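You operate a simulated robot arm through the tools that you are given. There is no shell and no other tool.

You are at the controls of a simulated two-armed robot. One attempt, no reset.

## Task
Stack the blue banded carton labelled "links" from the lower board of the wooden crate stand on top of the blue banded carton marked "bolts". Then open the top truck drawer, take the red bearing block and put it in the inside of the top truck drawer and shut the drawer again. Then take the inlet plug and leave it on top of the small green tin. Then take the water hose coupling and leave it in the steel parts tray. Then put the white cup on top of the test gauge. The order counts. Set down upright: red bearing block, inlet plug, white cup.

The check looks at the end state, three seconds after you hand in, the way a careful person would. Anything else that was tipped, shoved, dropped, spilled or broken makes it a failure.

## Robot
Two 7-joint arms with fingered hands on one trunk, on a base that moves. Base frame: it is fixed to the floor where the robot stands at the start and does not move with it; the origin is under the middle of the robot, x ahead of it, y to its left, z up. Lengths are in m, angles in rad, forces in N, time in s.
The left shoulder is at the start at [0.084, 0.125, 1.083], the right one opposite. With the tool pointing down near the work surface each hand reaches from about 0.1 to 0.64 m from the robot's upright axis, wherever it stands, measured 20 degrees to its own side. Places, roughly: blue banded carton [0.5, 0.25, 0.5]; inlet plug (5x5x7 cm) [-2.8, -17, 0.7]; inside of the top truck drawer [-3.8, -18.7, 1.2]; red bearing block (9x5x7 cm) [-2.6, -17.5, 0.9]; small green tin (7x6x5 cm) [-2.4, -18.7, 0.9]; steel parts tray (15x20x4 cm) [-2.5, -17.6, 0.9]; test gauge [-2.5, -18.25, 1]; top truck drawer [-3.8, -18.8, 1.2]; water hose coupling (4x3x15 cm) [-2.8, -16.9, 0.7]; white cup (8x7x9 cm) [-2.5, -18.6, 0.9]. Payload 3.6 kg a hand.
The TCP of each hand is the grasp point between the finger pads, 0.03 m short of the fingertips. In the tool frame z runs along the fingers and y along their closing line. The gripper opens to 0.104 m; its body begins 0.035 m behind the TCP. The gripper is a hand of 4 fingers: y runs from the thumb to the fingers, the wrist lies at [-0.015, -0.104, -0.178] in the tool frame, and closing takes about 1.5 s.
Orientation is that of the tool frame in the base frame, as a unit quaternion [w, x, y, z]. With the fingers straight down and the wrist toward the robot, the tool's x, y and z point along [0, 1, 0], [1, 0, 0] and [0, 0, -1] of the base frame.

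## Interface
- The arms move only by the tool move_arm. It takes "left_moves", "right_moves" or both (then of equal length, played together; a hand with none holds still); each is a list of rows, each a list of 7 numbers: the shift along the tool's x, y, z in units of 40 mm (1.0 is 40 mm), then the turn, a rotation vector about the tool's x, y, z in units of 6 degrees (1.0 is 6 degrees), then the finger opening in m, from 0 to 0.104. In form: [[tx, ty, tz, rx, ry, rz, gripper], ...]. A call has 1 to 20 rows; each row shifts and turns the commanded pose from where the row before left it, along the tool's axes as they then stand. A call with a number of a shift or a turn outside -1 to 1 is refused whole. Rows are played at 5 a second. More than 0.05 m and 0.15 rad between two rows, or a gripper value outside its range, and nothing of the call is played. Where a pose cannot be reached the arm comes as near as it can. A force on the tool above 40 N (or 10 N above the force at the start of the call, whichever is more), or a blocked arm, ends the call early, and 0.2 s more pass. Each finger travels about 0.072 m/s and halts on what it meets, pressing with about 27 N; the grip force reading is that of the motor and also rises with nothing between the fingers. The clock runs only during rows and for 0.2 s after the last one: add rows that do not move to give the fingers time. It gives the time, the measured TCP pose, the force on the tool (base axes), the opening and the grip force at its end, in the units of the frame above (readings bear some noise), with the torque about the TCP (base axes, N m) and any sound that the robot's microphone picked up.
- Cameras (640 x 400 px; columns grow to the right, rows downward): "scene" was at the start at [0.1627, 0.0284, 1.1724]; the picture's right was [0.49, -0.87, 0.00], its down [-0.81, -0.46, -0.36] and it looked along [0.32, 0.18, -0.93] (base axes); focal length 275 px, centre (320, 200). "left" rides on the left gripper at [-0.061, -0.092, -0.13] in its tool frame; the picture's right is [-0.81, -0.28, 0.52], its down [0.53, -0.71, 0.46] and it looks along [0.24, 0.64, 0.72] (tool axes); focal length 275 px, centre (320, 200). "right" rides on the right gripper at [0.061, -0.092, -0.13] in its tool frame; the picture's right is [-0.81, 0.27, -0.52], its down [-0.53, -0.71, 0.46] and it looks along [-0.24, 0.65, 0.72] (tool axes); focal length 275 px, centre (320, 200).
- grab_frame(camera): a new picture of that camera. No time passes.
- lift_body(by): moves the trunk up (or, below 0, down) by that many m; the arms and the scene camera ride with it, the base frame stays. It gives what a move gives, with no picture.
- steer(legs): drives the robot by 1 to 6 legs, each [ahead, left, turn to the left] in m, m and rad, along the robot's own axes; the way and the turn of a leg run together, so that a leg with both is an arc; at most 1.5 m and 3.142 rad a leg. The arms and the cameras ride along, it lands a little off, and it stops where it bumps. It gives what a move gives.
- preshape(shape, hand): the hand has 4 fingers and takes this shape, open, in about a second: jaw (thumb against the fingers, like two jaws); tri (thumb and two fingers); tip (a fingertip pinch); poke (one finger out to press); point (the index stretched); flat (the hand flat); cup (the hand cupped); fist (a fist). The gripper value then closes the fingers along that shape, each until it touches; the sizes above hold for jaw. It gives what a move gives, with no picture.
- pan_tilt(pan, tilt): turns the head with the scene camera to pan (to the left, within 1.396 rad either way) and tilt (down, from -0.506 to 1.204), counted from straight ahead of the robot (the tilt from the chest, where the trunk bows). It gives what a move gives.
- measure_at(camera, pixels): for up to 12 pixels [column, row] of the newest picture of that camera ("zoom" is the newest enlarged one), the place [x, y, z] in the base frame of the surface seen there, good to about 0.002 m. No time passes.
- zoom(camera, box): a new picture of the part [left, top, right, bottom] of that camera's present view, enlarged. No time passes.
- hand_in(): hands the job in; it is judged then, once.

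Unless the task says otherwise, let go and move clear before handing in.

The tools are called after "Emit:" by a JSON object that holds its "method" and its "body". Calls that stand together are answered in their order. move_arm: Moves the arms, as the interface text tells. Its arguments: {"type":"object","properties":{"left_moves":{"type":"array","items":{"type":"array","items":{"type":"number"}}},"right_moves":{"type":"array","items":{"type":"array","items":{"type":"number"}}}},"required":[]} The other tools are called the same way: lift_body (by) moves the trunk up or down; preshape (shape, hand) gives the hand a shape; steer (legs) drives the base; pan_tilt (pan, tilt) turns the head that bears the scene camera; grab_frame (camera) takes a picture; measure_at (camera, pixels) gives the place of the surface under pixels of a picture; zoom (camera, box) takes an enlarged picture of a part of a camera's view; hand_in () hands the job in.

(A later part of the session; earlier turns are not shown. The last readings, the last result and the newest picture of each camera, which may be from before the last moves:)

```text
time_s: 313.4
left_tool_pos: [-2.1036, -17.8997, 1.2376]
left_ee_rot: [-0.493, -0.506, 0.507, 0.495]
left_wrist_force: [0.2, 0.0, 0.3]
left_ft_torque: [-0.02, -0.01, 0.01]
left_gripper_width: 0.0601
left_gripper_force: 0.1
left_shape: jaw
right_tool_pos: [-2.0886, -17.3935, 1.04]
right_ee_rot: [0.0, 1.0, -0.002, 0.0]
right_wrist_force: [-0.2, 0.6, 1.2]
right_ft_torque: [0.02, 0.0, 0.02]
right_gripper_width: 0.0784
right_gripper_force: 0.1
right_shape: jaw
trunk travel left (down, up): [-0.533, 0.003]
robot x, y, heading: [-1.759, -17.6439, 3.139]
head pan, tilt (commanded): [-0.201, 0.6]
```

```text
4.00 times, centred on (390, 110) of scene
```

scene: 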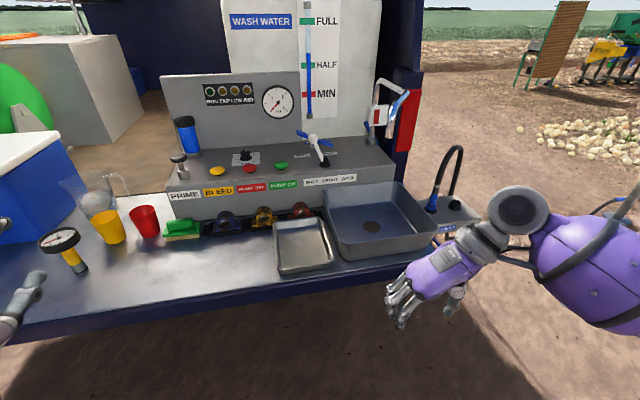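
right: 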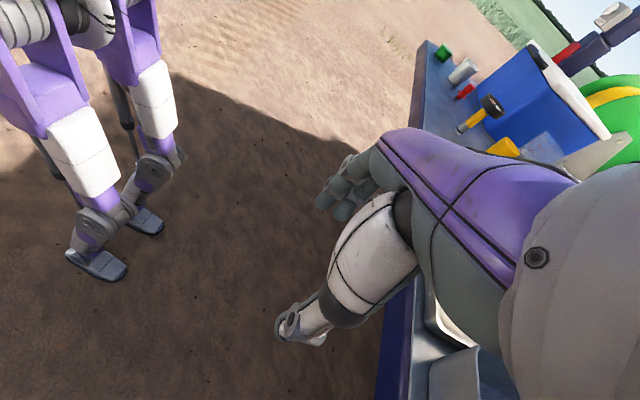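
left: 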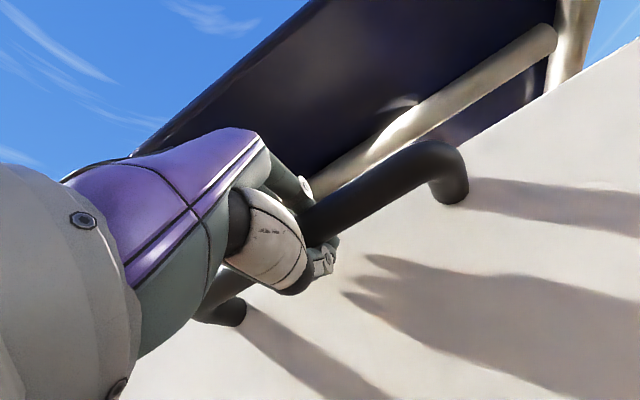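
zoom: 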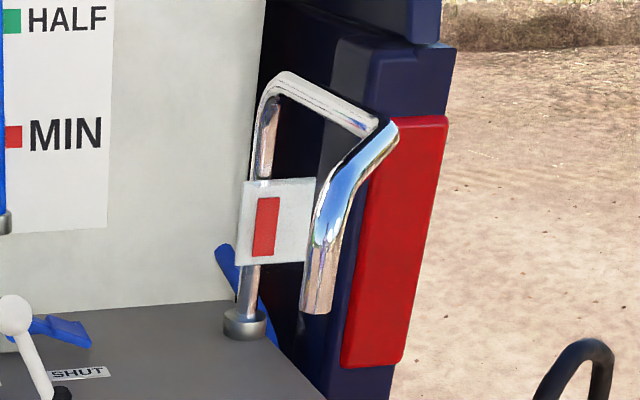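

The spout stays about 0.1 m clear of the forearm's final position. I will drive ahead 0.33 m with the hands above the tailgate.

Emit:
{"method": "steer", "body": {"legs": [[0.33, 0, 0]]}}

Emit:
{"method": "pan_tilt", "body": {"pan": -0.15, "tilt": 0.75}}

Emit:
{"method": "grab_frame", "body": {"camera": "scene"}}

Emit:
{"method": "grab_frame", "body": {"camera": "right"}}

```text
time_s: 315.5
left_tool_pos: [-2.4337, -17.9019, 1.2368]
left_ee_rot: [0.494, 0.506, -0.505, -0.494]
left_wrist_force: [-0.7, 0.6, 0.3]
left_ft_torque: [0.03, -0.04, 0.0]
left_gripper_width: 0.0604
left_gripper_force: 0.1
left_shape: jaw
right_tool_pos: [-2.4175, -17.3938, 1.0403]
right_ee_rot: [-0.001, 1.0, -0.002, -0.001]
right_wrist_force: [-0.7, -0.6, 0.3]
right_ft_torque: [0.01, 0.0, 0.04]
right_gripper_width: 0.078
right_gripper_force: 0.0
right_shape: jaw
trunk travel left (down, up): [-0.533, 0.003]
robot x, y, heading: [-2.0893, -17.6444, 3.142]
head pan, tilt (commanded): [-0.201, 0.6]
```

```text
time_s: 316.2
left_tool_pos: [-2.4331, -17.9022, 1.2374]
left_ee_rot: [0.494, 0.506, -0.506, -0.494]
left_wrist_force: [-0.1, 0.8, -0.7]
left_ft_torque: [-0.02, -0.01, 0.01]
left_gripper_width: 0.0603
left_gripper_force: 0.0
left_shape: jaw
right_tool_pos: [-2.4179, -17.3939, 1.0402]
right_ee_rot: [0.0, 1.0, -0.001, -0.001]
right_wrist_force: [0.9, 0.0, 0.0]
right_ft_torque: [0.0, 0.0, -0.01]
right_gripper_width: 0.0784
right_gripper_force: 0.0
right_shape: jaw
trunk travel left (down, up): [-0.533, 0.003]
robot x, y, heading: [-2.0849, -17.6425, 3.138]
head pan, tilt (commanded): [-0.15, 0.75]
```

```text
taken
```

scene: 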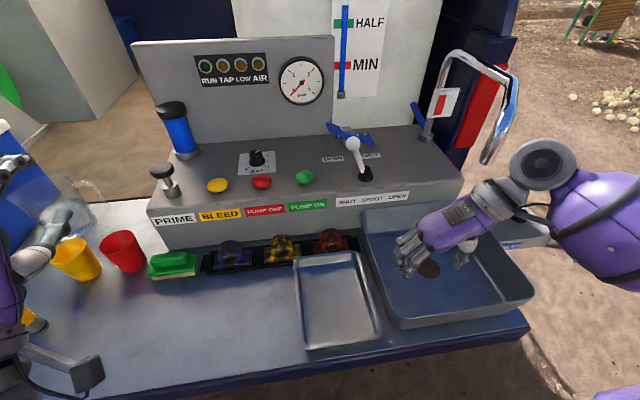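

```text
taken
```

right: 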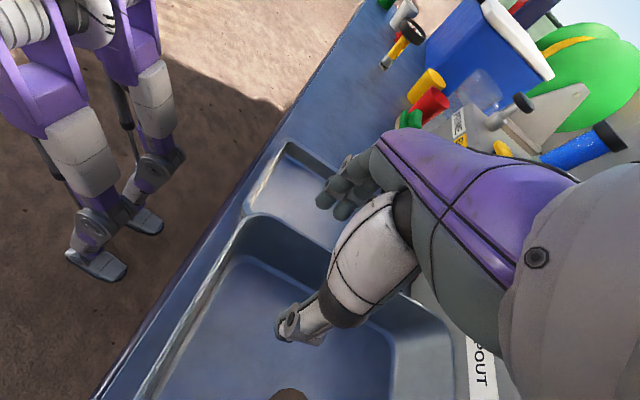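

From here I can see the red block well at (331,240). I will zoom and measure it again.

Emit:
{"method": "zoom", "body": {"camera": "scene", "box": [260, 205, 380, 280]}}

Emit:
{"method": "measure_at", "body": {"camera": "scene", "pixels": [[331, 232], [331, 240], [331, 246], [320, 240], [343, 240], [318, 250], [345, 249], [331, 228], [310, 252], [352, 245], [340, 233], [323, 234]]}}

```text
5.33 times, centred on (320, 242) of scene
```

zoom: 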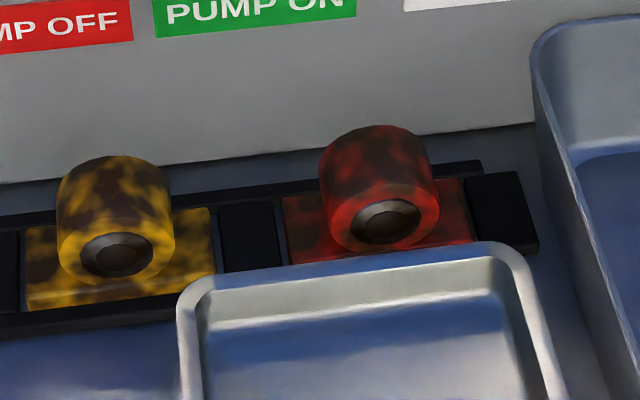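

```text
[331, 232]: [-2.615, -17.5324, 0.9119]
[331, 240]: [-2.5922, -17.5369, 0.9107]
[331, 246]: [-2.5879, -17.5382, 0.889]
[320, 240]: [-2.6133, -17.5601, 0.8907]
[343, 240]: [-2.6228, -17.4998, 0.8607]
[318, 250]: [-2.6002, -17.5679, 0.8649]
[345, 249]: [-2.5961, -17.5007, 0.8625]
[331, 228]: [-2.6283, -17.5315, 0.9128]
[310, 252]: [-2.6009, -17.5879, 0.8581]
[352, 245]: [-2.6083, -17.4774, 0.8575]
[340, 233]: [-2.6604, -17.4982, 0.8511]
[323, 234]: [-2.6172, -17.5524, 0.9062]
```

The ring's centre is near (−2.614, −17.534) with top z 0.912 and base top z≈0.863. I will move the hand above it at z 1.04.

Emit:
{"method": "move_arm", "body": {"right_moves": [[-0.69, 0.5, 0, 0, 0, 0, 0.078], [-0.69, 0.5, 0, 0, 0, 0, 0.078], [-0.69, 0.5, 0, 0, 0, 0, 0.078], [-0.69, 0.5, 0, 0, 0, 0, 0.078], [-0.69, 0.5, 0, 0, 0, 0, 0.078], [-0.69, 0.5, 0, 0, 0, 0, 0.078], [-0.69, 0.5, 0, 0, 0, 0, 0.078], [0, 0, 0, 0, 0, 0, 0.078]]}}

Emit:
{"method": "grab_frame", "body": {"camera": "scene"}}

Emit:
{"method": "grab_frame", "body": {"camera": "right"}}

```text
time_s: 318.0
left_tool_pos: [-2.4352, -17.9024, 1.2361]
left_ee_rot: [0.493, 0.507, -0.506, -0.494]
left_wrist_force: [-0.7, 0.6, -0.5]
left_ft_torque: [-0.01, 0.0, 0.05]
left_gripper_width: 0.0601
left_gripper_force: 0.0
left_shape: jaw
right_tool_pos: [-2.615, -17.5343, 1.0396]
right_ee_rot: [0.001, 1.0, -0.001, 0.001]
right_wrist_force: [0.0, -0.1, 0.3]
right_ft_torque: [0.01, -0.04, 0.04]
right_gripper_width: 0.0784
right_gripper_force: 0.0
right_shape: jaw
trunk travel left (down, up): [-0.533, 0.003]
robot x, y, heading: [-2.0914, -17.6419, 3.144]
head pan, tilt (commanded): [-0.15, 0.75]
```

```text
taken
```

scene: 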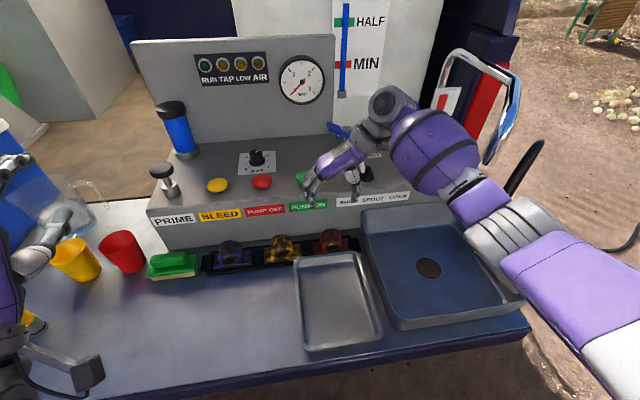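

```text
taken
```

right: 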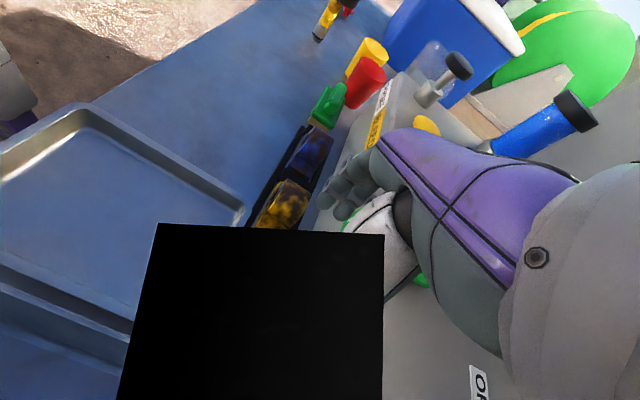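

The right picture shows a black rectangle at (120–385, 225–400) that I can't explain. I will grab that picture again and zoom the scene view for the hand's position.

Emit:
{"method": "grab_frame", "body": {"camera": "right"}}

Emit:
{"method": "zoom", "body": {"camera": "scene", "box": [240, 100, 440, 280]}}

Emit:
{"method": "measure_at", "body": {"camera": "right", "pixels": [[250, 300], [150, 380], [280, 205], [300, 160], [330, 105], [180, 180], [240, 215]]}}

```text
taken
```

right: 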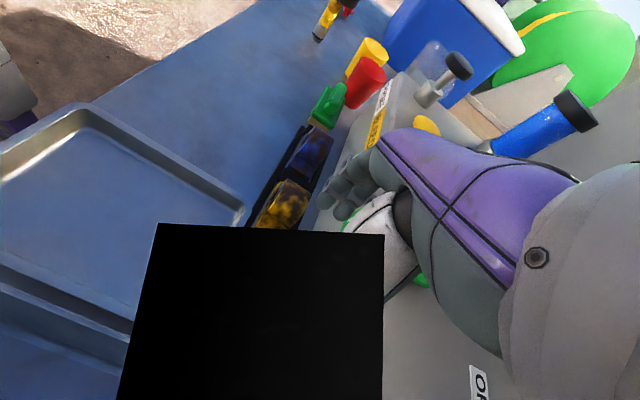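

```text
2.22 times, centred on (340, 190) of scene
```

zoom: 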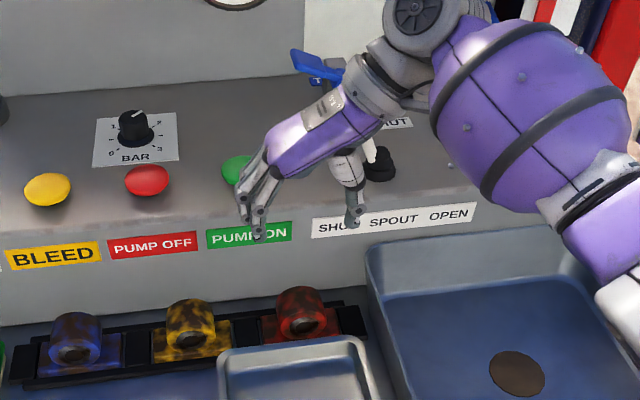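

```text
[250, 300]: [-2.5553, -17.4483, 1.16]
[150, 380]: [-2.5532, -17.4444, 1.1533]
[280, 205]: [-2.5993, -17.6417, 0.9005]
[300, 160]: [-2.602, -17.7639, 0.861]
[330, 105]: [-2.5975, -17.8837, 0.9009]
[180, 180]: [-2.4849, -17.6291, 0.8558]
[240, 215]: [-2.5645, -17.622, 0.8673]
```

The black patch is just my own wrist linkage 1 cm from the lens. The lever with the white knob is near the hand in view, so I will measure it.

Emit:
{"method": "measure_at", "body": {"camera": "scene", "pixels": [[363, 165], [366, 175], [364, 170], [345, 132], [355, 195], [310, 205], [303, 190], [350, 170], [395, 100], [385, 140], [330, 145], [420, 140]]}}

```text
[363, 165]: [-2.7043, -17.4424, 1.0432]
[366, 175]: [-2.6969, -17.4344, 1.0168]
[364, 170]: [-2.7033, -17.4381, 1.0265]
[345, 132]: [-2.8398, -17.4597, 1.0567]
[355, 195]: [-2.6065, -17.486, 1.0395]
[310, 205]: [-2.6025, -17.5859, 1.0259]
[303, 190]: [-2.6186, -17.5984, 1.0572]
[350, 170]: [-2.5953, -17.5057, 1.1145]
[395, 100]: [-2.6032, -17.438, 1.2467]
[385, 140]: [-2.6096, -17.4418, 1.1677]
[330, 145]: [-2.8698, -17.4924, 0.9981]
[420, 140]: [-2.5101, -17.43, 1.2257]
```

The lever is about 3 cm clear of the palm's path. I will lower to z≈0.93 first and check.

Emit:
{"method": "move_arm", "body": {"right_moves": [[0.1, 0, 0.7, 0, 0, 0, 0.078], [0, 0, 0.7, 0, 0, 0, 0.078], [0, 0, 0.7, 0, 0, 0, 0.078], [0, 0, 0.6, 0, 0, 0, 0.078], [0, 0, 0, 0, 0, 0, 0.078]]}}

Emit:
{"method": "zoom", "body": {"camera": "scene", "box": [240, 160, 420, 280]}}

Emit:
{"method": "grab_frame", "body": {"camera": "right"}}

```text
time_s: 319.2
left_tool_pos: [-2.4322, -17.9008, 1.2383]
left_ee_rot: [0.494, 0.507, -0.506, -0.494]
left_wrist_force: [0.7, 0.2, 0.0]
left_ft_torque: [-0.01, 0.0, -0.04]
left_gripper_width: 0.0602
left_gripper_force: 0.1
left_shape: jaw
right_tool_pos: [-2.6074, -17.5337, 0.9322]
right_ee_rot: [0.0, 1.0, -0.002, 0.0]
right_wrist_force: [-0.4, -0.7, -0.1]
right_ft_torque: [-0.01, -0.01, 0.02]
right_gripper_width: 0.0779
right_gripper_force: 0.0
right_shape: jaw
trunk travel left (down, up): [-0.533, 0.003]
robot x, y, heading: [-2.0873, -17.642, 3.142]
head pan, tilt (commanded): [-0.15, 0.75]
```

```text
3.33 times, centred on (330, 220) of scene
```

zoom: 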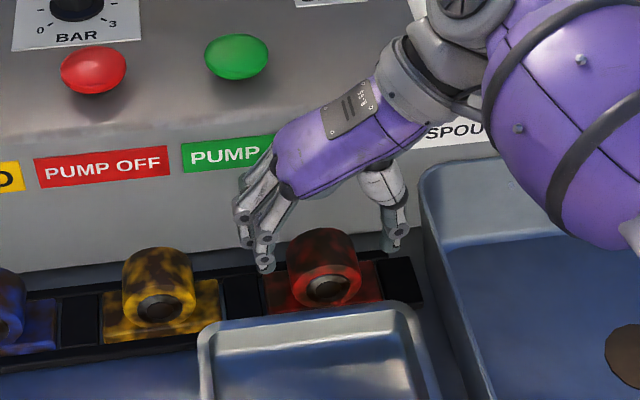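

```text
taken
```

right: 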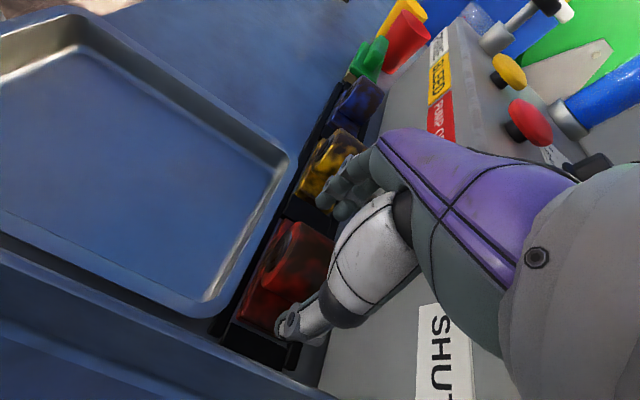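

The fingers and thumb straddle the ring well. I will lower 3 cm and close on it.

Emit:
{"method": "move_arm", "body": {"right_moves": [[0, 0, 0.4, 0, 0, 0, 0.078], [0, 0, 0.38, 0, 0, 0, 0.078], [0, 0, 0, 0, 0, 0, 0.078]]}}

Emit:
{"method": "grab_frame", "body": {"camera": "right"}}

Emit:
{"method": "zoom", "body": {"camera": "scene", "box": [240, 160, 420, 280]}}

```text
time_s: 320.0
left_tool_pos: [-2.4321, -17.9017, 1.2378]
left_ee_rot: [0.494, 0.506, -0.506, -0.494]
left_wrist_force: [-0.6, 0.3, 0.0]
left_ft_torque: [0.03, 0.01, 0.0]
left_gripper_width: 0.0601
left_gripper_force: 0.0
left_shape: jaw
right_tool_pos: [-2.6077, -17.5345, 0.9008]
right_ee_rot: [0.0, 1.0, -0.001, -0.001]
right_wrist_force: [0.1, 0.1, 0.3]
right_ft_torque: [-0.03, 0.0, 0.01]
right_gripper_width: 0.0783
right_gripper_force: 0.1
right_shape: jaw
trunk travel left (down, up): [-0.533, 0.003]
robot x, y, heading: [-2.0887, -17.6442, 3.141]
head pan, tilt (commanded): [-0.15, 0.75]
```

```text
taken
```

right: 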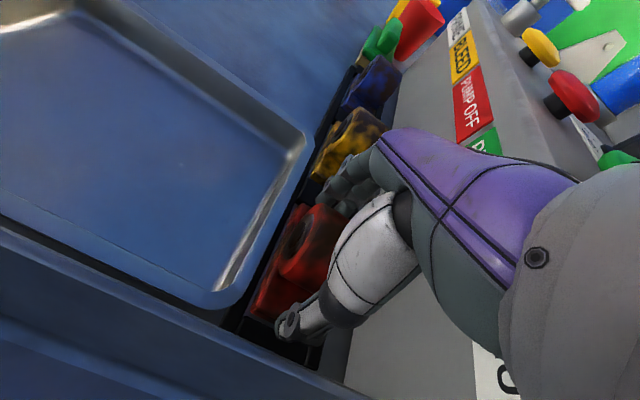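

```text
3.33 times, centred on (330, 220) of scene
```

zoom: 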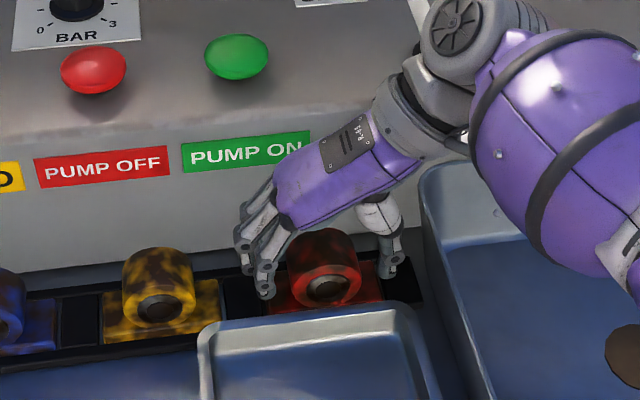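

No contact yet and the ring is well between the pads. I will close.

Emit:
{"method": "move_arm", "body": {"right_moves": [[0, 0, 0, 0, 0, 0, 0.065], [0, 0, 0, 0, 0, 0, 0.05], [0, 0, 0, 0, 0, 0, 0.04], [0, 0, 0, 0, 0, 0, 0.03], [0, 0, 0, 0, 0, 0, 0.03], [0, 0, 0, 0, 0, 0, 0.03], [0, 0, 0, 0, 0, 0, 0.03]]}}

Emit:
{"method": "grab_frame", "body": {"camera": "right"}}

Emit:
{"method": "zoom", "body": {"camera": "scene", "box": [240, 160, 420, 280]}}

```text
time_s: 321.6
left_tool_pos: [-2.4323, -17.9016, 1.2374]
left_ee_rot: [-0.493, -0.506, 0.506, 0.494]
left_wrist_force: [0.0, -0.4, 0.9]
left_ft_torque: [0.03, 0.03, 0.01]
left_gripper_width: 0.0601
left_gripper_force: 0.0
left_shape: jaw
right_tool_pos: [-2.6071, -17.5342, 0.9012]
right_ee_rot: [0.001, 1.0, -0.002, -0.002]
right_wrist_force: [-0.7, 0.5, 0.0]
right_ft_torque: [0.0, 0.0, 0.05]
right_gripper_width: 0.0462
right_gripper_force: 26.9
right_shape: jaw
trunk travel left (down, up): [-0.533, 0.003]
robot x, y, heading: [-2.0898, -17.642, 3.141]
head pan, tilt (commanded): [-0.15, 0.75]
```

```text
taken
```

right: 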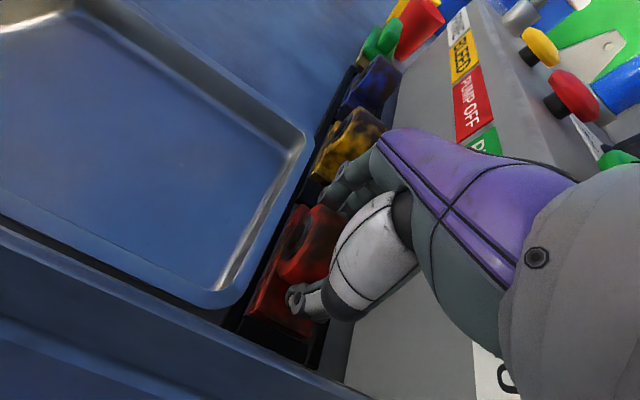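

```text
3.33 times, centred on (330, 220) of scene
```

zoom: 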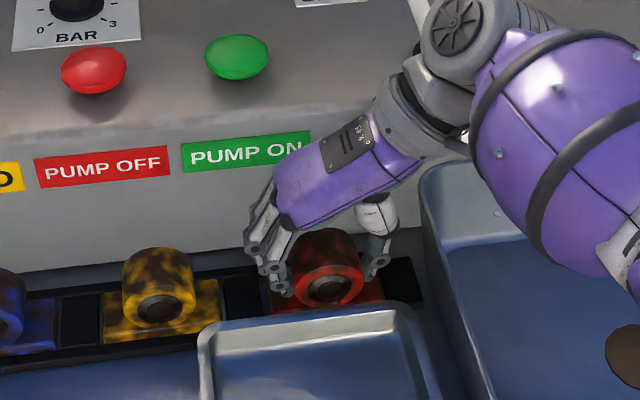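

The ring is gripped at 4.6 cm with 27 N. I will lift the block straight up 0.14 m.

Emit:
{"method": "move_arm", "body": {"right_moves": [[0, 0, -0.3, 0, 0, 0, 0.03], [0, 0, -0.5, 0, 0, 0, 0.03], [0, 0, -0.7, 0, 0, 0, 0.03], [0, 0, -0.7, 0, 0, 0, 0.03], [0, 0, -0.7, 0, 0, 0, 0.03], [0, 0, -0.6, 0, 0, 0, 0.03], [0, 0, 0, 0, 0, 0, 0.03]]}}

Emit:
{"method": "grab_frame", "body": {"camera": "right"}}

Emit:
{"method": "grab_frame", "body": {"camera": "scene"}}

```text
time_s: 323.2
left_tool_pos: [-2.4332, -17.9002, 1.2383]
left_ee_rot: [0.494, 0.506, -0.505, -0.494]
left_wrist_force: [-0.4, -0.5, 0.1]
left_ft_torque: [-0.02, -0.01, 0.0]
left_gripper_width: 0.0601
left_gripper_force: 0.2
left_shape: jaw
right_tool_pos: [-2.6075, -17.5344, 1.042]
right_ee_rot: [0.0, 1.0, -0.003, 0.0]
right_wrist_force: [0.7, 0.4, -3.5]
right_ft_torque: [-0.01, -0.02, 0.01]
right_gripper_width: 0.046
right_gripper_force: 27.6
right_shape: jaw
trunk travel left (down, up): [-0.533, 0.003]
robot x, y, heading: [-2.0886, -17.644, 3.145]
head pan, tilt (commanded): [-0.15, 0.75]
```

```text
taken
```

right: 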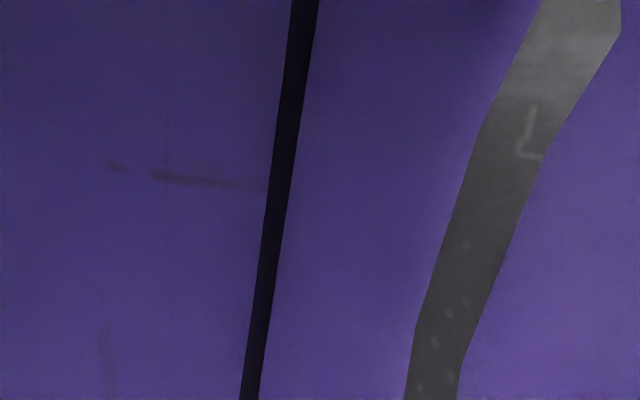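

```text
taken
```

scene: 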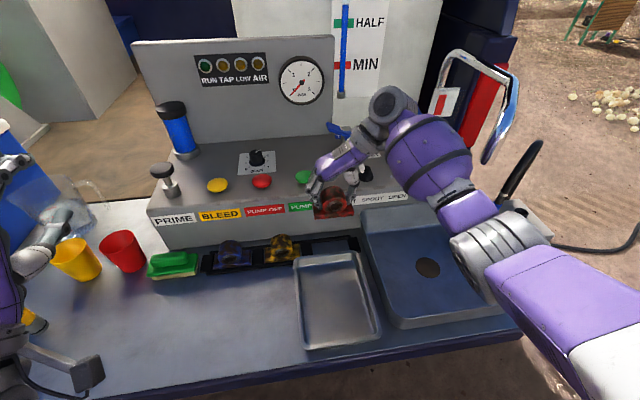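

The red block is up and steady at about 3.5 N. I will back away from the tailgate, then test in free space whether the arm can lift the block over the drawer front.

Emit:
{"method": "steer", "body": {"legs": [[-0.8, 0, 0]]}}

Emit:
{"method": "move_arm", "body": {"right_moves": [[0.2, 0, -0.8, 0, 0, 0, 0.03], [0.2, 0, -0.8, 0, 0, 0, 0.03], [0.2, 0, -0.8, 0, 0, 0, 0.03], [0.2, 0, -0.8, 0, 0, 0, 0.03], [0, 0, -0.8, 0, 0, 0, 0.03], [0, 0, -0.8, 0, 0, 0, 0.03], [0, 0, -0.8, 0, 0, 0, 0.03], [0, 0, -0.8, 0, 0, 0, 0.03], [0, 0, -0.8, 0, 0, 0, 0.03], [0, 0, -0.8, 0, 0, 0, 0.03], [0, 0, -0.8, 0, 0, 0, 0.03], [0, 0, 0, 0, 0, 0, 0.03]]}}

Emit:
{"method": "grab_frame", "body": {"camera": "scene"}}

```text
time_s: 327.5
left_tool_pos: [-1.64, -17.9012, 1.2365]
left_ee_rot: [-0.493, -0.505, 0.506, 0.495]
left_wrist_force: [0.2, 0.1, -1.0]
left_ft_torque: [0.02, 0.01, -0.01]
left_gripper_width: 0.0603
left_gripper_force: 0.1
left_shape: jaw
right_tool_pos: [-1.813, -17.5343, 1.0416]
right_ee_rot: [0.0, 1.0, -0.003, -0.001]
right_wrist_force: [-0.3, 0.1, -4.6]
right_ft_torque: [0.04, 0.01, -0.03]
right_gripper_width: 0.0461
right_gripper_force: 26.9
right_shape: jaw
trunk travel left (down, up): [-0.533, 0.003]
robot x, y, heading: [-1.2948, -17.6429, 3.139]
head pan, tilt (commanded): [-0.15, 0.75]
```

```text
time_s: 330.1
left_tool_pos: [-1.6397, -17.9015, 1.2373]
left_ee_rot: [-0.492, -0.506, 0.507, 0.494]
left_wrist_force: [-0.4, 0.0, 0.3]
left_ft_torque: [0.01, -0.02, -0.01]
left_gripper_width: 0.0598
left_gripper_force: 0.1
left_shape: jaw
right_tool_pos: [-1.7816, -17.5342, 1.393]
right_ee_rot: [0.0, 1.0, -0.003, 0.0]
right_wrist_force: [0.6, -0.4, -4.0]
right_ft_torque: [0.02, -0.02, 0.01]
right_gripper_width: 0.0459
right_gripper_force: 26.8
right_shape: jaw
trunk travel left (down, up): [-0.533, 0.003]
robot x, y, heading: [-1.2991, -17.6416, 3.138]
head pan, tilt (commanded): [-0.15, 0.75]
```

```text
taken
```

scene: 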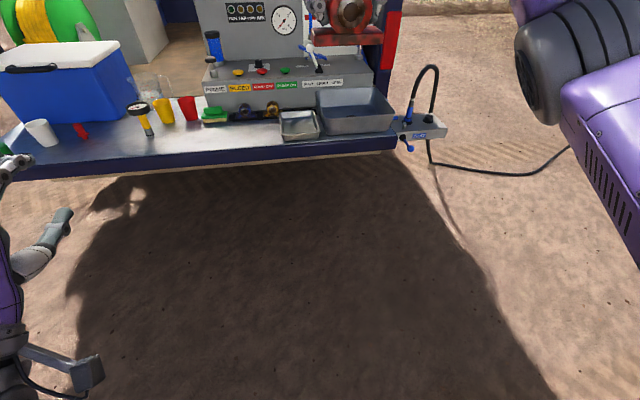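

The arm reaches z≈1.39 with the block, enough to clear the drawer front at 1.31. I will lower the left hand out of the way and drive back to the drawer side.

Emit:
{"method": "move_arm", "body": {"left_moves": [[0, -0.85, 0, 0, 0, 0, 0.06], [0, -0.85, 0, 0, 0, 0, 0.06], [0, -0.85, 0, 0, 0, 0, 0.06], [0, -0.85, 0, 0, 0, 0, 0.06], [0, -0.85, 0, 0, 0, 0, 0.06], [0, -0.85, 0, 0, 0, 0, 0.04], [0, 0, 0, 0, 0, 0, 0.02], [0, 0, 0, 0, 0, 0, 0.0]]}}

Emit:
{"method": "steer", "body": {"legs": [[0, 1.3, 0], [0, 1.25, 0], [1.2, 0, 0], [1.2, 0, 0], [0, 0, -1.57]]}}

Emit:
{"method": "pan_tilt", "body": {"pan": 0.0, "tilt": 0.4}}

Emit:
{"method": "grab_frame", "body": {"camera": "scene"}}

```text
time_s: 331.9
left_tool_pos: [-1.6339, -17.9016, 1.0334]
left_ee_rot: [-0.492, -0.505, 0.508, 0.496]
left_wrist_force: [0.2, 0.9, 0.7]
left_ft_torque: [0.05, 0.0, 0.02]
left_gripper_width: 0.0003
left_gripper_force: 12.6
left_shape: jaw
right_tool_pos: [-1.7798, -17.534, 1.3933]
right_ee_rot: [0.001, 1.0, -0.002, 0.0]
right_wrist_force: [0.1, -0.3, -4.5]
right_ft_torque: [0.0, -0.03, -0.01]
right_gripper_width: 0.0463
right_gripper_force: 27.3
right_shape: jaw
trunk travel left (down, up): [-0.533, 0.003]
robot x, y, heading: [-1.3, -17.64, 3.135]
head pan, tilt (commanded): [-0.15, 0.75]
```

```text
time_s: 369.6
left_tool_pos: [-3.9504, -19.9134, 1.0343]
left_ee_rot: [-0.009, -0.01, 0.716, 0.698]
left_wrist_force: [0.1, -0.3, 0.3]
left_ft_torque: [-0.04, -0.03, 0.03]
left_gripper_width: 0.0001
left_gripper_force: 27.3
left_shape: jaw
right_tool_pos: [-3.5874, -19.7578, 1.3939]
right_ee_rot: [0.0, 0.715, -0.699, 0.0]
right_wrist_force: [0.3, 0.3, -4.5]
right_ft_torque: [0.0, 0.0, 0.05]
right_gripper_width: 0.0462
right_gripper_force: 26.8
right_shape: jaw
trunk travel left (down, up): [-0.533, 0.003]
robot x, y, heading: [-3.684, -20.2487, 1.595]
head pan, tilt (commanded): [-0.15, 0.75]
```

```text
time_s: 370.4
left_tool_pos: [-3.95, -19.9139, 1.0341]
left_ee_rot: [-0.008, -0.009, 0.715, 0.699]
left_wrist_force: [-1.0, -0.4, -1.4]
left_ft_torque: [0.0, -0.03, 0.01]
left_gripper_width: 0.0
left_gripper_force: 26.7
left_shape: jaw
right_tool_pos: [-3.5866, -19.757, 1.3939]
right_ee_rot: [0.0, 0.715, -0.699, 0.0]
right_wrist_force: [-0.2, 0.7, -3.9]
right_ft_torque: [-0.03, -0.02, 0.07]
right_gripper_width: 0.046
right_gripper_force: 27.4
right_shape: jaw
trunk travel left (down, up): [-0.533, 0.003]
robot x, y, heading: [-3.6809, -20.2465, 1.598]
head pan, tilt (commanded): [0.0, 0.4]
```

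```text
taken
```

scene: 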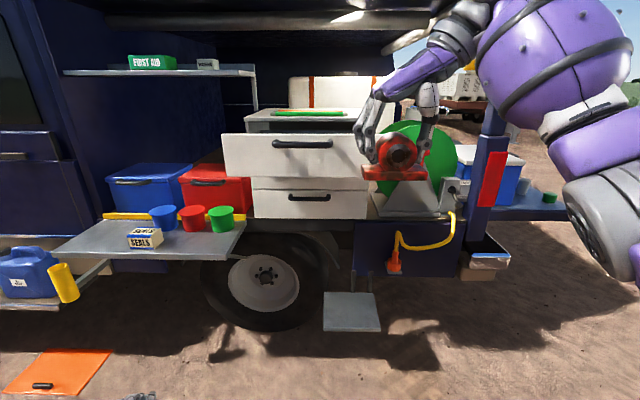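

The block hangs upright over the ground and the drawer is still open. I will straighten the heading, raise the block a little and approach partway.

Emit:
{"method": "move_arm", "body": {"right_moves": [[0, 0, -0.5, 0, 0, 0, 0.03], [0, 0, 0, 0, 0, 0, 0.03]]}}

Emit:
{"method": "steer", "body": {"legs": [[0, 0, -0.027], [0.4, 0, 0]]}}

Emit:
{"method": "pan_tilt", "body": {"pan": -0.1, "tilt": 0.5}}

Emit:
{"method": "grab_frame", "body": {"camera": "scene"}}

```text
time_s: 371.0
left_tool_pos: [-3.9495, -19.9143, 1.0335]
left_ee_rot: [-0.009, -0.01, 0.717, 0.697]
left_wrist_force: [-0.7, 0.1, 0.1]
left_ft_torque: [-0.01, -0.02, 0.01]
left_gripper_width: 0.0
left_gripper_force: 26.7
left_shape: jaw
right_tool_pos: [-3.5856, -19.7566, 1.4139]
right_ee_rot: [0.0, 0.715, -0.699, 0.002]
right_wrist_force: [0.1, 0.3, -4.0]
right_ft_torque: [0.0, -0.01, -0.02]
right_gripper_width: 0.046
right_gripper_force: 27.0
right_shape: jaw
trunk travel left (down, up): [-0.533, 0.003]
robot x, y, heading: [-3.6886, -20.2443, 1.599]
head pan, tilt (commanded): [0.0, 0.4]
```

```text
time_s: 373.9
left_tool_pos: [-3.9406, -19.505, 1.0344]
left_ee_rot: [0.0, 0.0, 0.715, 0.699]
left_wrist_force: [0.5, 0.5, 0.2]
left_ft_torque: [0.03, -0.05, -0.01]
left_gripper_width: 0.0
left_gripper_force: 26.7
left_shape: jaw
right_tool_pos: [-3.5735, -19.358, 1.4144]
right_ee_rot: [0.001, -0.706, 0.708, 0.0]
right_wrist_force: [-0.4, 0.3, -3.8]
right_ft_torque: [-0.02, 0.0, -0.03]
right_gripper_width: 0.0459
right_gripper_force: 26.8
right_shape: jaw
trunk travel left (down, up): [-0.533, 0.003]
robot x, y, heading: [-3.6829, -19.845, 1.573]
head pan, tilt (commanded): [0.0, 0.4]
```

```text
time_s: 374.6
left_tool_pos: [-3.9389, -19.5049, 1.0345]
left_ee_rot: [-0.001, -0.002, 0.716, 0.698]
left_wrist_force: [0.5, -0.2, 1.3]
left_ft_torque: [0.01, -0.03, 0.0]
left_gripper_width: 0.0
left_gripper_force: 26.5
left_shape: jaw
right_tool_pos: [-3.5716, -19.3571, 1.413]
right_ee_rot: [0.001, -0.706, 0.708, 0.0]
right_wrist_force: [0.3, -0.6, -4.0]
right_ft_torque: [0.0, -0.04, -0.04]
right_gripper_width: 0.0459
right_gripper_force: 27.2
right_shape: jaw
trunk travel left (down, up): [-0.533, 0.003]
robot x, y, heading: [-3.6844, -19.8416, 1.571]
head pan, tilt (commanded): [-0.099, 0.499]
```

```text
taken
```

scene: 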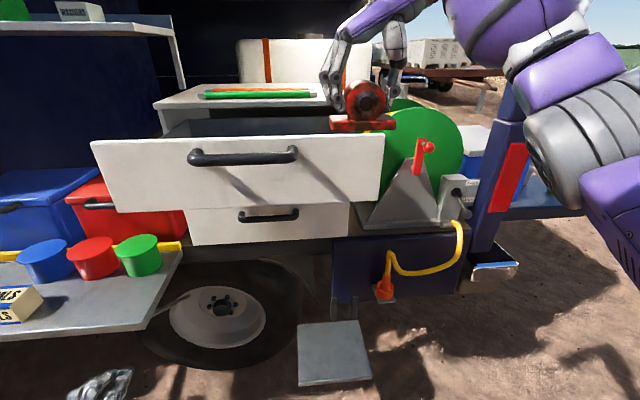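

The block clears the drawer front by about 5 cm. I will drive ahead 0.27 m and slightly left so it comes over the open drawer.

Emit:
{"method": "steer", "body": {"legs": [[0.27, 0.05, 0]]}}

Emit:
{"method": "pan_tilt", "body": {"pan": -0.1, "tilt": 0.6}}

Emit:
{"method": "grab_frame", "body": {"camera": "scene"}}

Emit:
{"method": "grab_frame", "body": {"camera": "right"}}

```text
time_s: 376.5
left_tool_pos: [-3.9893, -19.2365, 1.0347]
left_ee_rot: [0.0, -0.001, 0.716, 0.698]
left_wrist_force: [0.6, 0.1, 0.8]
left_ft_torque: [0.03, 0.01, 0.0]
left_gripper_width: 0.0001
left_gripper_force: 26.8
left_shape: jaw
right_tool_pos: [-3.6214, -19.0885, 1.4138]
right_ee_rot: [0.0, -0.706, 0.708, 0.001]
right_wrist_force: [-0.4, 0.0, -4.5]
right_ft_torque: [0.0, 0.0, 0.01]
right_gripper_width: 0.0461
right_gripper_force: 26.9
right_shape: jaw
trunk travel left (down, up): [-0.533, 0.003]
robot x, y, heading: [-3.7358, -19.5761, 1.568]
head pan, tilt (commanded): [-0.099, 0.499]
```

```text
time_s: 377.2
left_tool_pos: [-3.9899, -19.236, 1.0335]
left_ee_rot: [0.001, 0.001, 0.716, 0.698]
left_wrist_force: [0.1, -0.1, -0.4]
left_ft_torque: [0.01, -0.01, 0.02]
left_gripper_width: 0.0
left_gripper_force: 27.0
left_shape: jaw
right_tool_pos: [-3.6229, -19.0889, 1.4129]
right_ee_rot: [0.0, -0.705, 0.709, -0.001]
right_wrist_force: [-1.4, 1.0, -3.8]
right_ft_torque: [0.0, 0.01, 0.0]
right_gripper_width: 0.0459
right_gripper_force: 26.9
right_shape: jaw
trunk travel left (down, up): [-0.533, 0.003]
robot x, y, heading: [-3.7314, -19.5728, 1.57]
head pan, tilt (commanded): [-0.099, 0.6]
```

```text
taken
```

scene: 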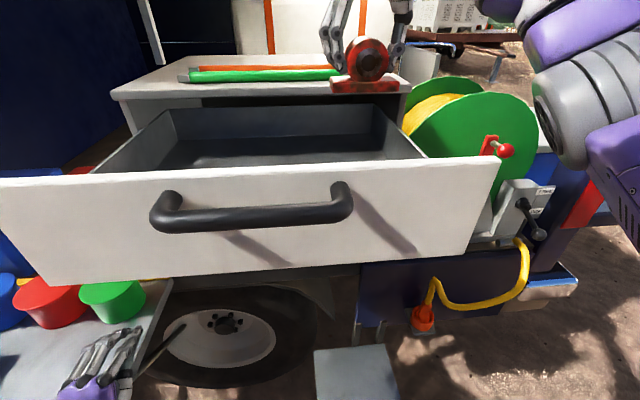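

```text
taken
```

right: 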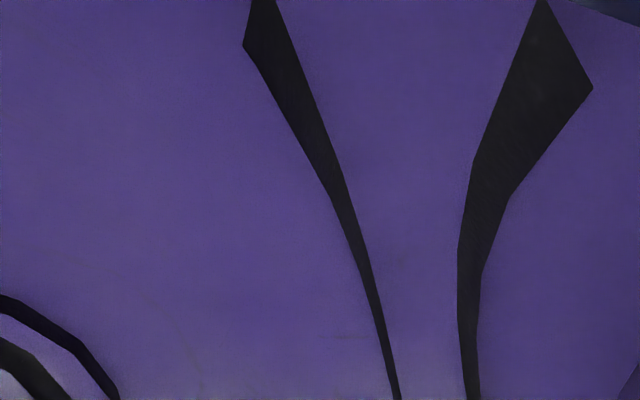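

The drawer interior is now in plain view, dark and empty. I will measure the floor, walls and the hanging block.

Emit:
{"method": "measure_at", "body": {"camera": "scene", "pixels": [[280, 150], [220, 160], [350, 152], [380, 130], [400, 130], [410, 155], [130, 160], [280, 163], [370, 50], [345, 85], [390, 85], [300, 120]]}}

Emit:
{"method": "zoom", "body": {"camera": "scene", "box": [80, 20, 460, 260]}}

```text
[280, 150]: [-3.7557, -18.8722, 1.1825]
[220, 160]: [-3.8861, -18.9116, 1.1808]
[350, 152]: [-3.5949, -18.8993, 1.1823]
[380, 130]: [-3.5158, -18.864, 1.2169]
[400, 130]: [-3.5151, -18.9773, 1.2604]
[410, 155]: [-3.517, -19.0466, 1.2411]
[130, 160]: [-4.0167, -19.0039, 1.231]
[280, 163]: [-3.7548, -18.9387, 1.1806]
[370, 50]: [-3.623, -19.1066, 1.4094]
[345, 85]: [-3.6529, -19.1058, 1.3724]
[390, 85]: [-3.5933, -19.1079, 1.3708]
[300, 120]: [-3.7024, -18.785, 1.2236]
```

```text
1.67 times, centred on (270, 140) of scene
```

zoom: 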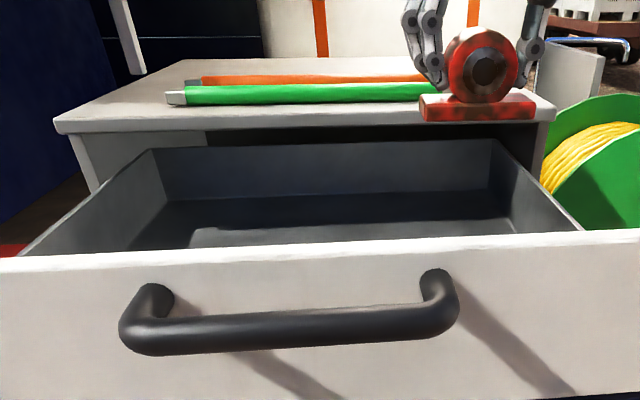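

The drawer floor is at z≈1.181 and the block is centred over it at about (−3.624, −19.082). I will measure the forearm to make sure it clears the drawer's right end when I lower 0.18 m.

Emit:
{"method": "measure_at", "body": {"camera": "scene", "pixels": [[555, 130], [575, 160], [600, 150], [630, 180], [540, 40], [560, 60], [600, 40], [520, 25], [620, 220], [590, 90], [500, 10], [635, 250]]}}

Emit:
{"method": "pan_tilt", "body": {"pan": -0.4, "tilt": 0.2}}

Emit:
{"method": "grab_frame", "body": {"camera": "scene"}}

```text
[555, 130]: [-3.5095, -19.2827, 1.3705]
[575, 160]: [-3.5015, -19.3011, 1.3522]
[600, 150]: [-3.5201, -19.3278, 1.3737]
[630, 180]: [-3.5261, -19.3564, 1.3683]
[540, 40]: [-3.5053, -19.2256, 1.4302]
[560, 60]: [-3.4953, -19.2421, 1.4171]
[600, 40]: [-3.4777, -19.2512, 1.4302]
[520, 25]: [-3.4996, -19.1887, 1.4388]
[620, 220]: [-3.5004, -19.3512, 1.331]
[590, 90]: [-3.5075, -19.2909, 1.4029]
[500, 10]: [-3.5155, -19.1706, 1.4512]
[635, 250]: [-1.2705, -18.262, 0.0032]
```

```text
time_s: 378.0
left_tool_pos: [-3.9903, -19.2353, 1.034]
left_ee_rot: [0.0, 0.0, 0.716, 0.698]
left_wrist_force: [-0.5, -0.1, 0.2]
left_ft_torque: [0.0, 0.02, 0.0]
left_gripper_width: 0.0
left_gripper_force: 27.0
left_shape: jaw
right_tool_pos: [-3.6222, -19.089, 1.4125]
right_ee_rot: [0.001, -0.706, 0.708, 0.001]
right_wrist_force: [0.0, -0.2, -4.2]
right_ft_torque: [-0.03, 0.02, -0.02]
right_gripper_width: 0.0458
right_gripper_force: 26.7
right_shape: jaw
trunk travel left (down, up): [-0.533, 0.003]
robot x, y, heading: [-3.7303, -19.571, 1.568]
head pan, tilt (commanded): [-0.4, 0.201]
```

```text
taken
```

scene: 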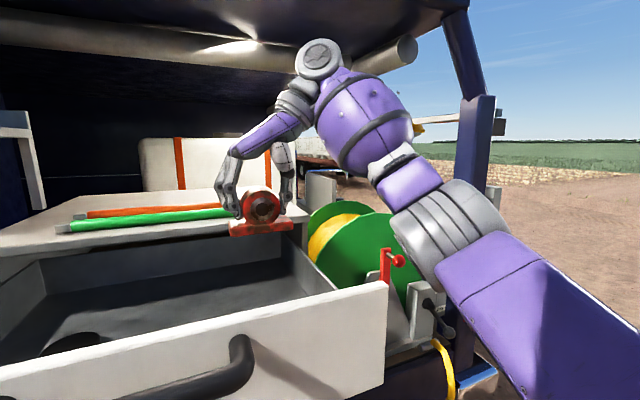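

Lowering as-is would bring the elbow down onto the drawer's front edge. I will back off, turn the hand back so the wrist is toward me (forearm then stays above the drawer front), and re-approach from further back.

Emit:
{"method": "steer", "body": {"legs": [[-0.35, 0, 0]]}}

Emit:
{"method": "move_arm", "body": {"right_moves": [[0, 0, 0, 0, 0, 1, 0.03], [0, 0, 0, 0, 0, 1, 0.03], [0, 0, 0, 0, 0, 1, 0.03], [0, 0, 0, 0, 0, 1, 0.03], [0, 0, 0, 0, 0, 1, 0.03], [0, 0, 0, 0, 0, 1, 0.03], [0, 0, 0, 0, 0, 1, 0.03], [0, 0, 0, 0, 0, 1, 0.03], [0, 0, 0, 0, 0, 1, 0.03], [0, 0, 0, 0, 0, 1, 0.03], [0, 0, 0, 0, 0, 1, 0.03], [0, 0, 0, 0, 0, 1, 0.03], [0, 0, 0, 0, 0, 1, 0.03], [0, 0, 0, 0, 0, 1, 0.03], [0, 0, 0, 0, 0, 1, 0.03], [0, 0, 0, 0, 0, 0, 0.03]]}}

Emit:
{"method": "pan_tilt", "body": {"pan": -0.1, "tilt": 0.4}}

Emit:
{"method": "grab_frame", "body": {"camera": "scene"}}

Emit:
{"method": "grab_frame", "body": {"camera": "right"}}

```text
time_s: 380.3
left_tool_pos: [-3.9924, -19.588, 1.0344]
left_ee_rot: [0.001, 0.0, 0.716, 0.698]
left_wrist_force: [0.2, 0.7, -0.5]
left_ft_torque: [0.03, -0.02, 0.0]
left_gripper_width: 0.0001
left_gripper_force: 27.2
left_shape: jaw
right_tool_pos: [-3.6246, -19.4412, 1.4134]
right_ee_rot: [0.0, -0.706, 0.709, 0.0]
right_wrist_force: [0.0, -0.7, -4.3]
right_ft_torque: [0.0, 0.0, 0.01]
right_gripper_width: 0.0461
right_gripper_force: 27.4
right_shape: jaw
trunk travel left (down, up): [-0.533, 0.003]
robot x, y, heading: [-3.73, -19.928, 1.574]
head pan, tilt (commanded): [-0.4, 0.201]
```

```text
time_s: 383.7
left_tool_pos: [-3.9903, -19.5873, 1.0344]
left_ee_rot: [0.001, 0.001, 0.715, 0.699]
left_wrist_force: [0.2, 0.2, 0.2]
left_ft_torque: [0.03, 0.0, -0.02]
left_gripper_width: 0.0
left_gripper_force: 26.8
left_shape: jaw
right_tool_pos: [-3.6223, -19.4422, 1.4128]
right_ee_rot: [0.001, 0.003, 1.0, 0.0]
right_wrist_force: [-0.4, -0.2, -4.5]
right_ft_torque: [0.03, 0.03, -0.07]
right_gripper_width: 0.0459
right_gripper_force: 26.9
right_shape: jaw
trunk travel left (down, up): [-0.533, 0.003]
robot x, y, heading: [-3.7304, -19.9289, 1.572]
head pan, tilt (commanded): [-0.4, 0.201]
```

```text
time_s: 384.5
left_tool_pos: [-3.9911, -19.5877, 1.0331]
left_ee_rot: [0.001, 0.0, 0.716, 0.698]
left_wrist_force: [-0.5, -0.1, -1.0]
left_ft_torque: [0.01, 0.03, 0.03]
left_gripper_width: 0.0
left_gripper_force: 26.9
left_shape: jaw
right_tool_pos: [-3.6237, -19.4421, 1.4127]
right_ee_rot: [0.001, 0.002, 1.0, 0.0]
right_wrist_force: [0.5, 0.7, -4.0]
right_ft_torque: [0.0, 0.0, 0.0]
right_gripper_width: 0.0459
right_gripper_force: 26.5
right_shape: jaw
trunk travel left (down, up): [-0.533, 0.003]
robot x, y, heading: [-3.7302, -19.9286, 1.57]
head pan, tilt (commanded): [-0.099, 0.4]
```

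```text
taken
```

scene: 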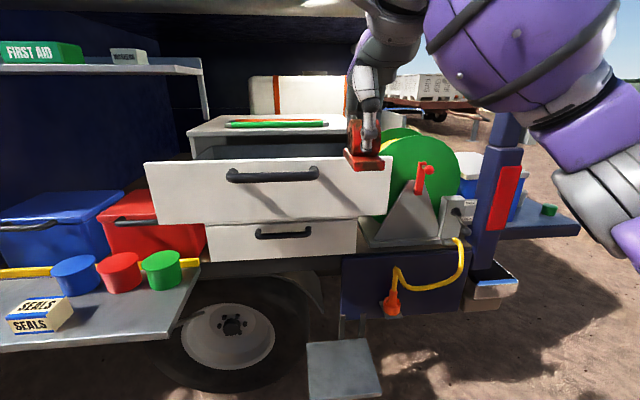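

```text
taken
```

right: 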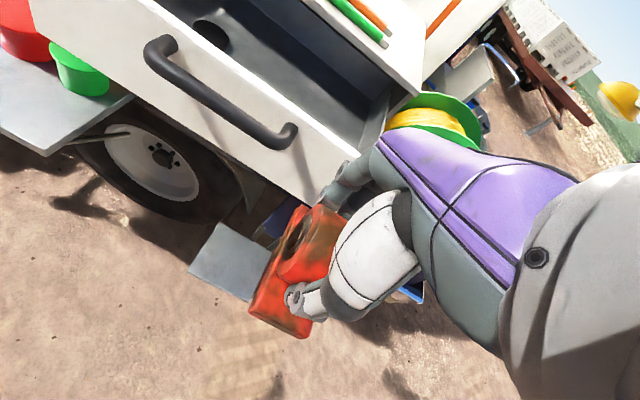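

The hand is turned, block upright, and the right picture shows a dark round thing in the drawer's left-front part at (210,35). I will extend the arm 0.1 m, then drive in so the block comes over the right half of the drawer.

Emit:
{"method": "move_arm", "body": {"right_moves": [[0, 0.85, 0, 0, 0, 0, 0.03], [0, 0.85, 0, 0, 0, 0, 0.03], [0, 0.85, 0, 0, 0, 0, 0.03], [0, 0, 0, 0, 0, 0, 0.03]]}}

Emit:
{"method": "steer", "body": {"legs": [[0.26, 0, 0]]}}

Emit:
{"method": "grab_frame", "body": {"camera": "right"}}

Emit:
{"method": "pan_tilt", "body": {"pan": -0.1, "tilt": 0.55}}

Emit:
{"method": "grab_frame", "body": {"camera": "scene"}}

```text
time_s: 385.5
left_tool_pos: [-3.9902, -19.5889, 1.0339]
left_ee_rot: [0.001, 0.0, 0.716, 0.698]
left_wrist_force: [0.3, -0.1, -0.3]
left_ft_torque: [0.03, -0.01, 0.01]
left_gripper_width: 0.0
left_gripper_force: 26.9
left_shape: jaw
right_tool_pos: [-3.6214, -19.3401, 1.4122]
right_ee_rot: [0.001, 0.002, 1.0, 0.0]
right_wrist_force: [0.0, -0.6, -3.4]
right_ft_torque: [0.0, 0.02, -0.01]
right_gripper_width: 0.0459
right_gripper_force: 26.5
right_shape: jaw
trunk travel left (down, up): [-0.533, 0.003]
robot x, y, heading: [-3.73, -19.9277, 1.568]
head pan, tilt (commanded): [-0.099, 0.4]
```

```text
time_s: 387.4
left_tool_pos: [-3.9908, -19.3284, 1.0338]
left_ee_rot: [0.001, 0.001, 0.716, 0.698]
left_wrist_force: [-0.9, -0.2, -0.2]
left_ft_torque: [-0.02, 0.03, 0.04]
left_gripper_width: 0.0
left_gripper_force: 26.8
left_shape: jaw
right_tool_pos: [-3.6233, -19.0818, 1.4127]
right_ee_rot: [0.001, 0.002, 1.0, 0.001]
right_wrist_force: [1.1, -0.1, -3.9]
right_ft_torque: [-0.02, 0.02, 0.02]
right_gripper_width: 0.0462
right_gripper_force: 26.5
right_shape: jaw
trunk travel left (down, up): [-0.533, 0.003]
robot x, y, heading: [-3.729, -19.668, 1.562]
head pan, tilt (commanded): [-0.099, 0.4]
```

```text
taken
```

right: 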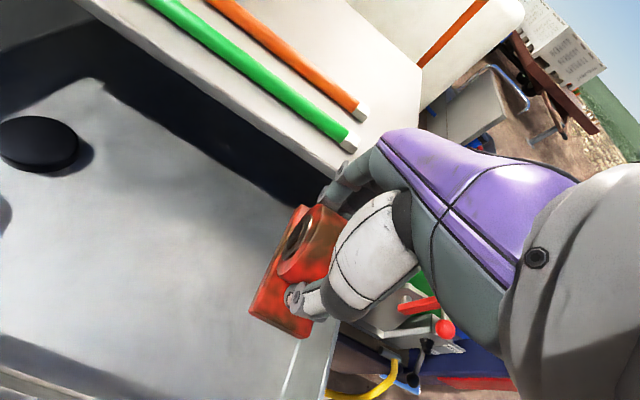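

```text
time_s: 388.1
left_tool_pos: [-3.99, -19.3279, 1.0329]
left_ee_rot: [0.001, 0.001, 0.717, 0.697]
left_wrist_force: [0.5, 0.3, -0.1]
left_ft_torque: [0.04, 0.02, 0.03]
left_gripper_width: 0.0
left_gripper_force: 27.2
left_shape: jaw
right_tool_pos: [-3.6225, -19.0797, 1.4125]
right_ee_rot: [0.002, 0.002, 1.0, 0.0]
right_wrist_force: [0.0, -0.8, -4.9]
right_ft_torque: [0.02, 0.02, 0.0]
right_gripper_width: 0.0459
right_gripper_force: 27.2
right_shape: jaw
trunk travel left (down, up): [-0.533, 0.003]
robot x, y, heading: [-3.731, -19.6692, 1.565]
head pan, tilt (commanded): [-0.099, 0.55]
```

```text
taken
```

scene: 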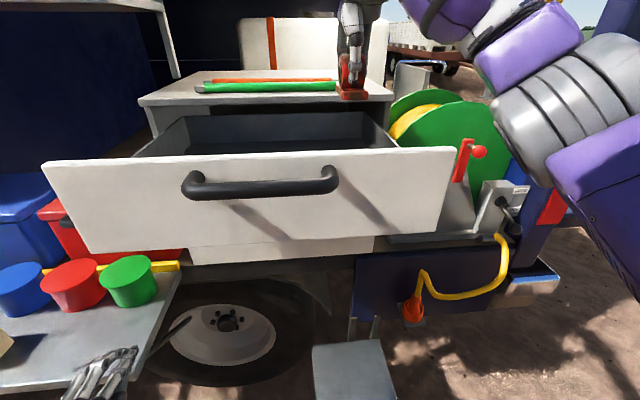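

The right picture gives a clear view down into the drawer: a black puck at (38,143) sits left, and the floor below the block is free. I will measure the walls around the drop place.

Emit:
{"method": "measure_at", "body": {"camera": "right", "pixels": [[38, 143], [300, 370], [325, 345], [200, 250], [150, 320], [100, 385], [340, 165], [300, 150], [290, 250], [280, 310], [250, 160], [230, 350]]}}

Emit:
{"method": "measure_at", "body": {"camera": "scene", "pixels": [[530, 130], [560, 140], [500, 110], [580, 100], [520, 60], [550, 30], [350, 90], [365, 98], [440, 155], [380, 150], [600, 180], [590, 220]]}}

```text
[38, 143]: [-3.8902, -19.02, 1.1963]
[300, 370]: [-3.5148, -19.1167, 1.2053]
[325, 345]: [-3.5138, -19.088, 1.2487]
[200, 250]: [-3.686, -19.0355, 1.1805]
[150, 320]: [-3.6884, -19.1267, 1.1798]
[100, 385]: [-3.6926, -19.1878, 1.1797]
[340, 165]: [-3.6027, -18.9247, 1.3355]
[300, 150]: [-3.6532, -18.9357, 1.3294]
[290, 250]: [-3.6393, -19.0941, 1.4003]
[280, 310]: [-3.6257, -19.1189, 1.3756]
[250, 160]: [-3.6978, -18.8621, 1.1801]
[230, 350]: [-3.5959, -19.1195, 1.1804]
```

```text
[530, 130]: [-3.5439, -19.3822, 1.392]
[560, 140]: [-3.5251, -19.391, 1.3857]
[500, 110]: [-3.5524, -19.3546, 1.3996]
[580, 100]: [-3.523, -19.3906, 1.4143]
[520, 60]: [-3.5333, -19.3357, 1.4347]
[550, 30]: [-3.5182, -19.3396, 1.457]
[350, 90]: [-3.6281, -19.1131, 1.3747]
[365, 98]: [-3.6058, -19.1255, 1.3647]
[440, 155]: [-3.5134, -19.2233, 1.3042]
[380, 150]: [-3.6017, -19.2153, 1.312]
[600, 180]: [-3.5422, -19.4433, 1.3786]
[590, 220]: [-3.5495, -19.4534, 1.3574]
```

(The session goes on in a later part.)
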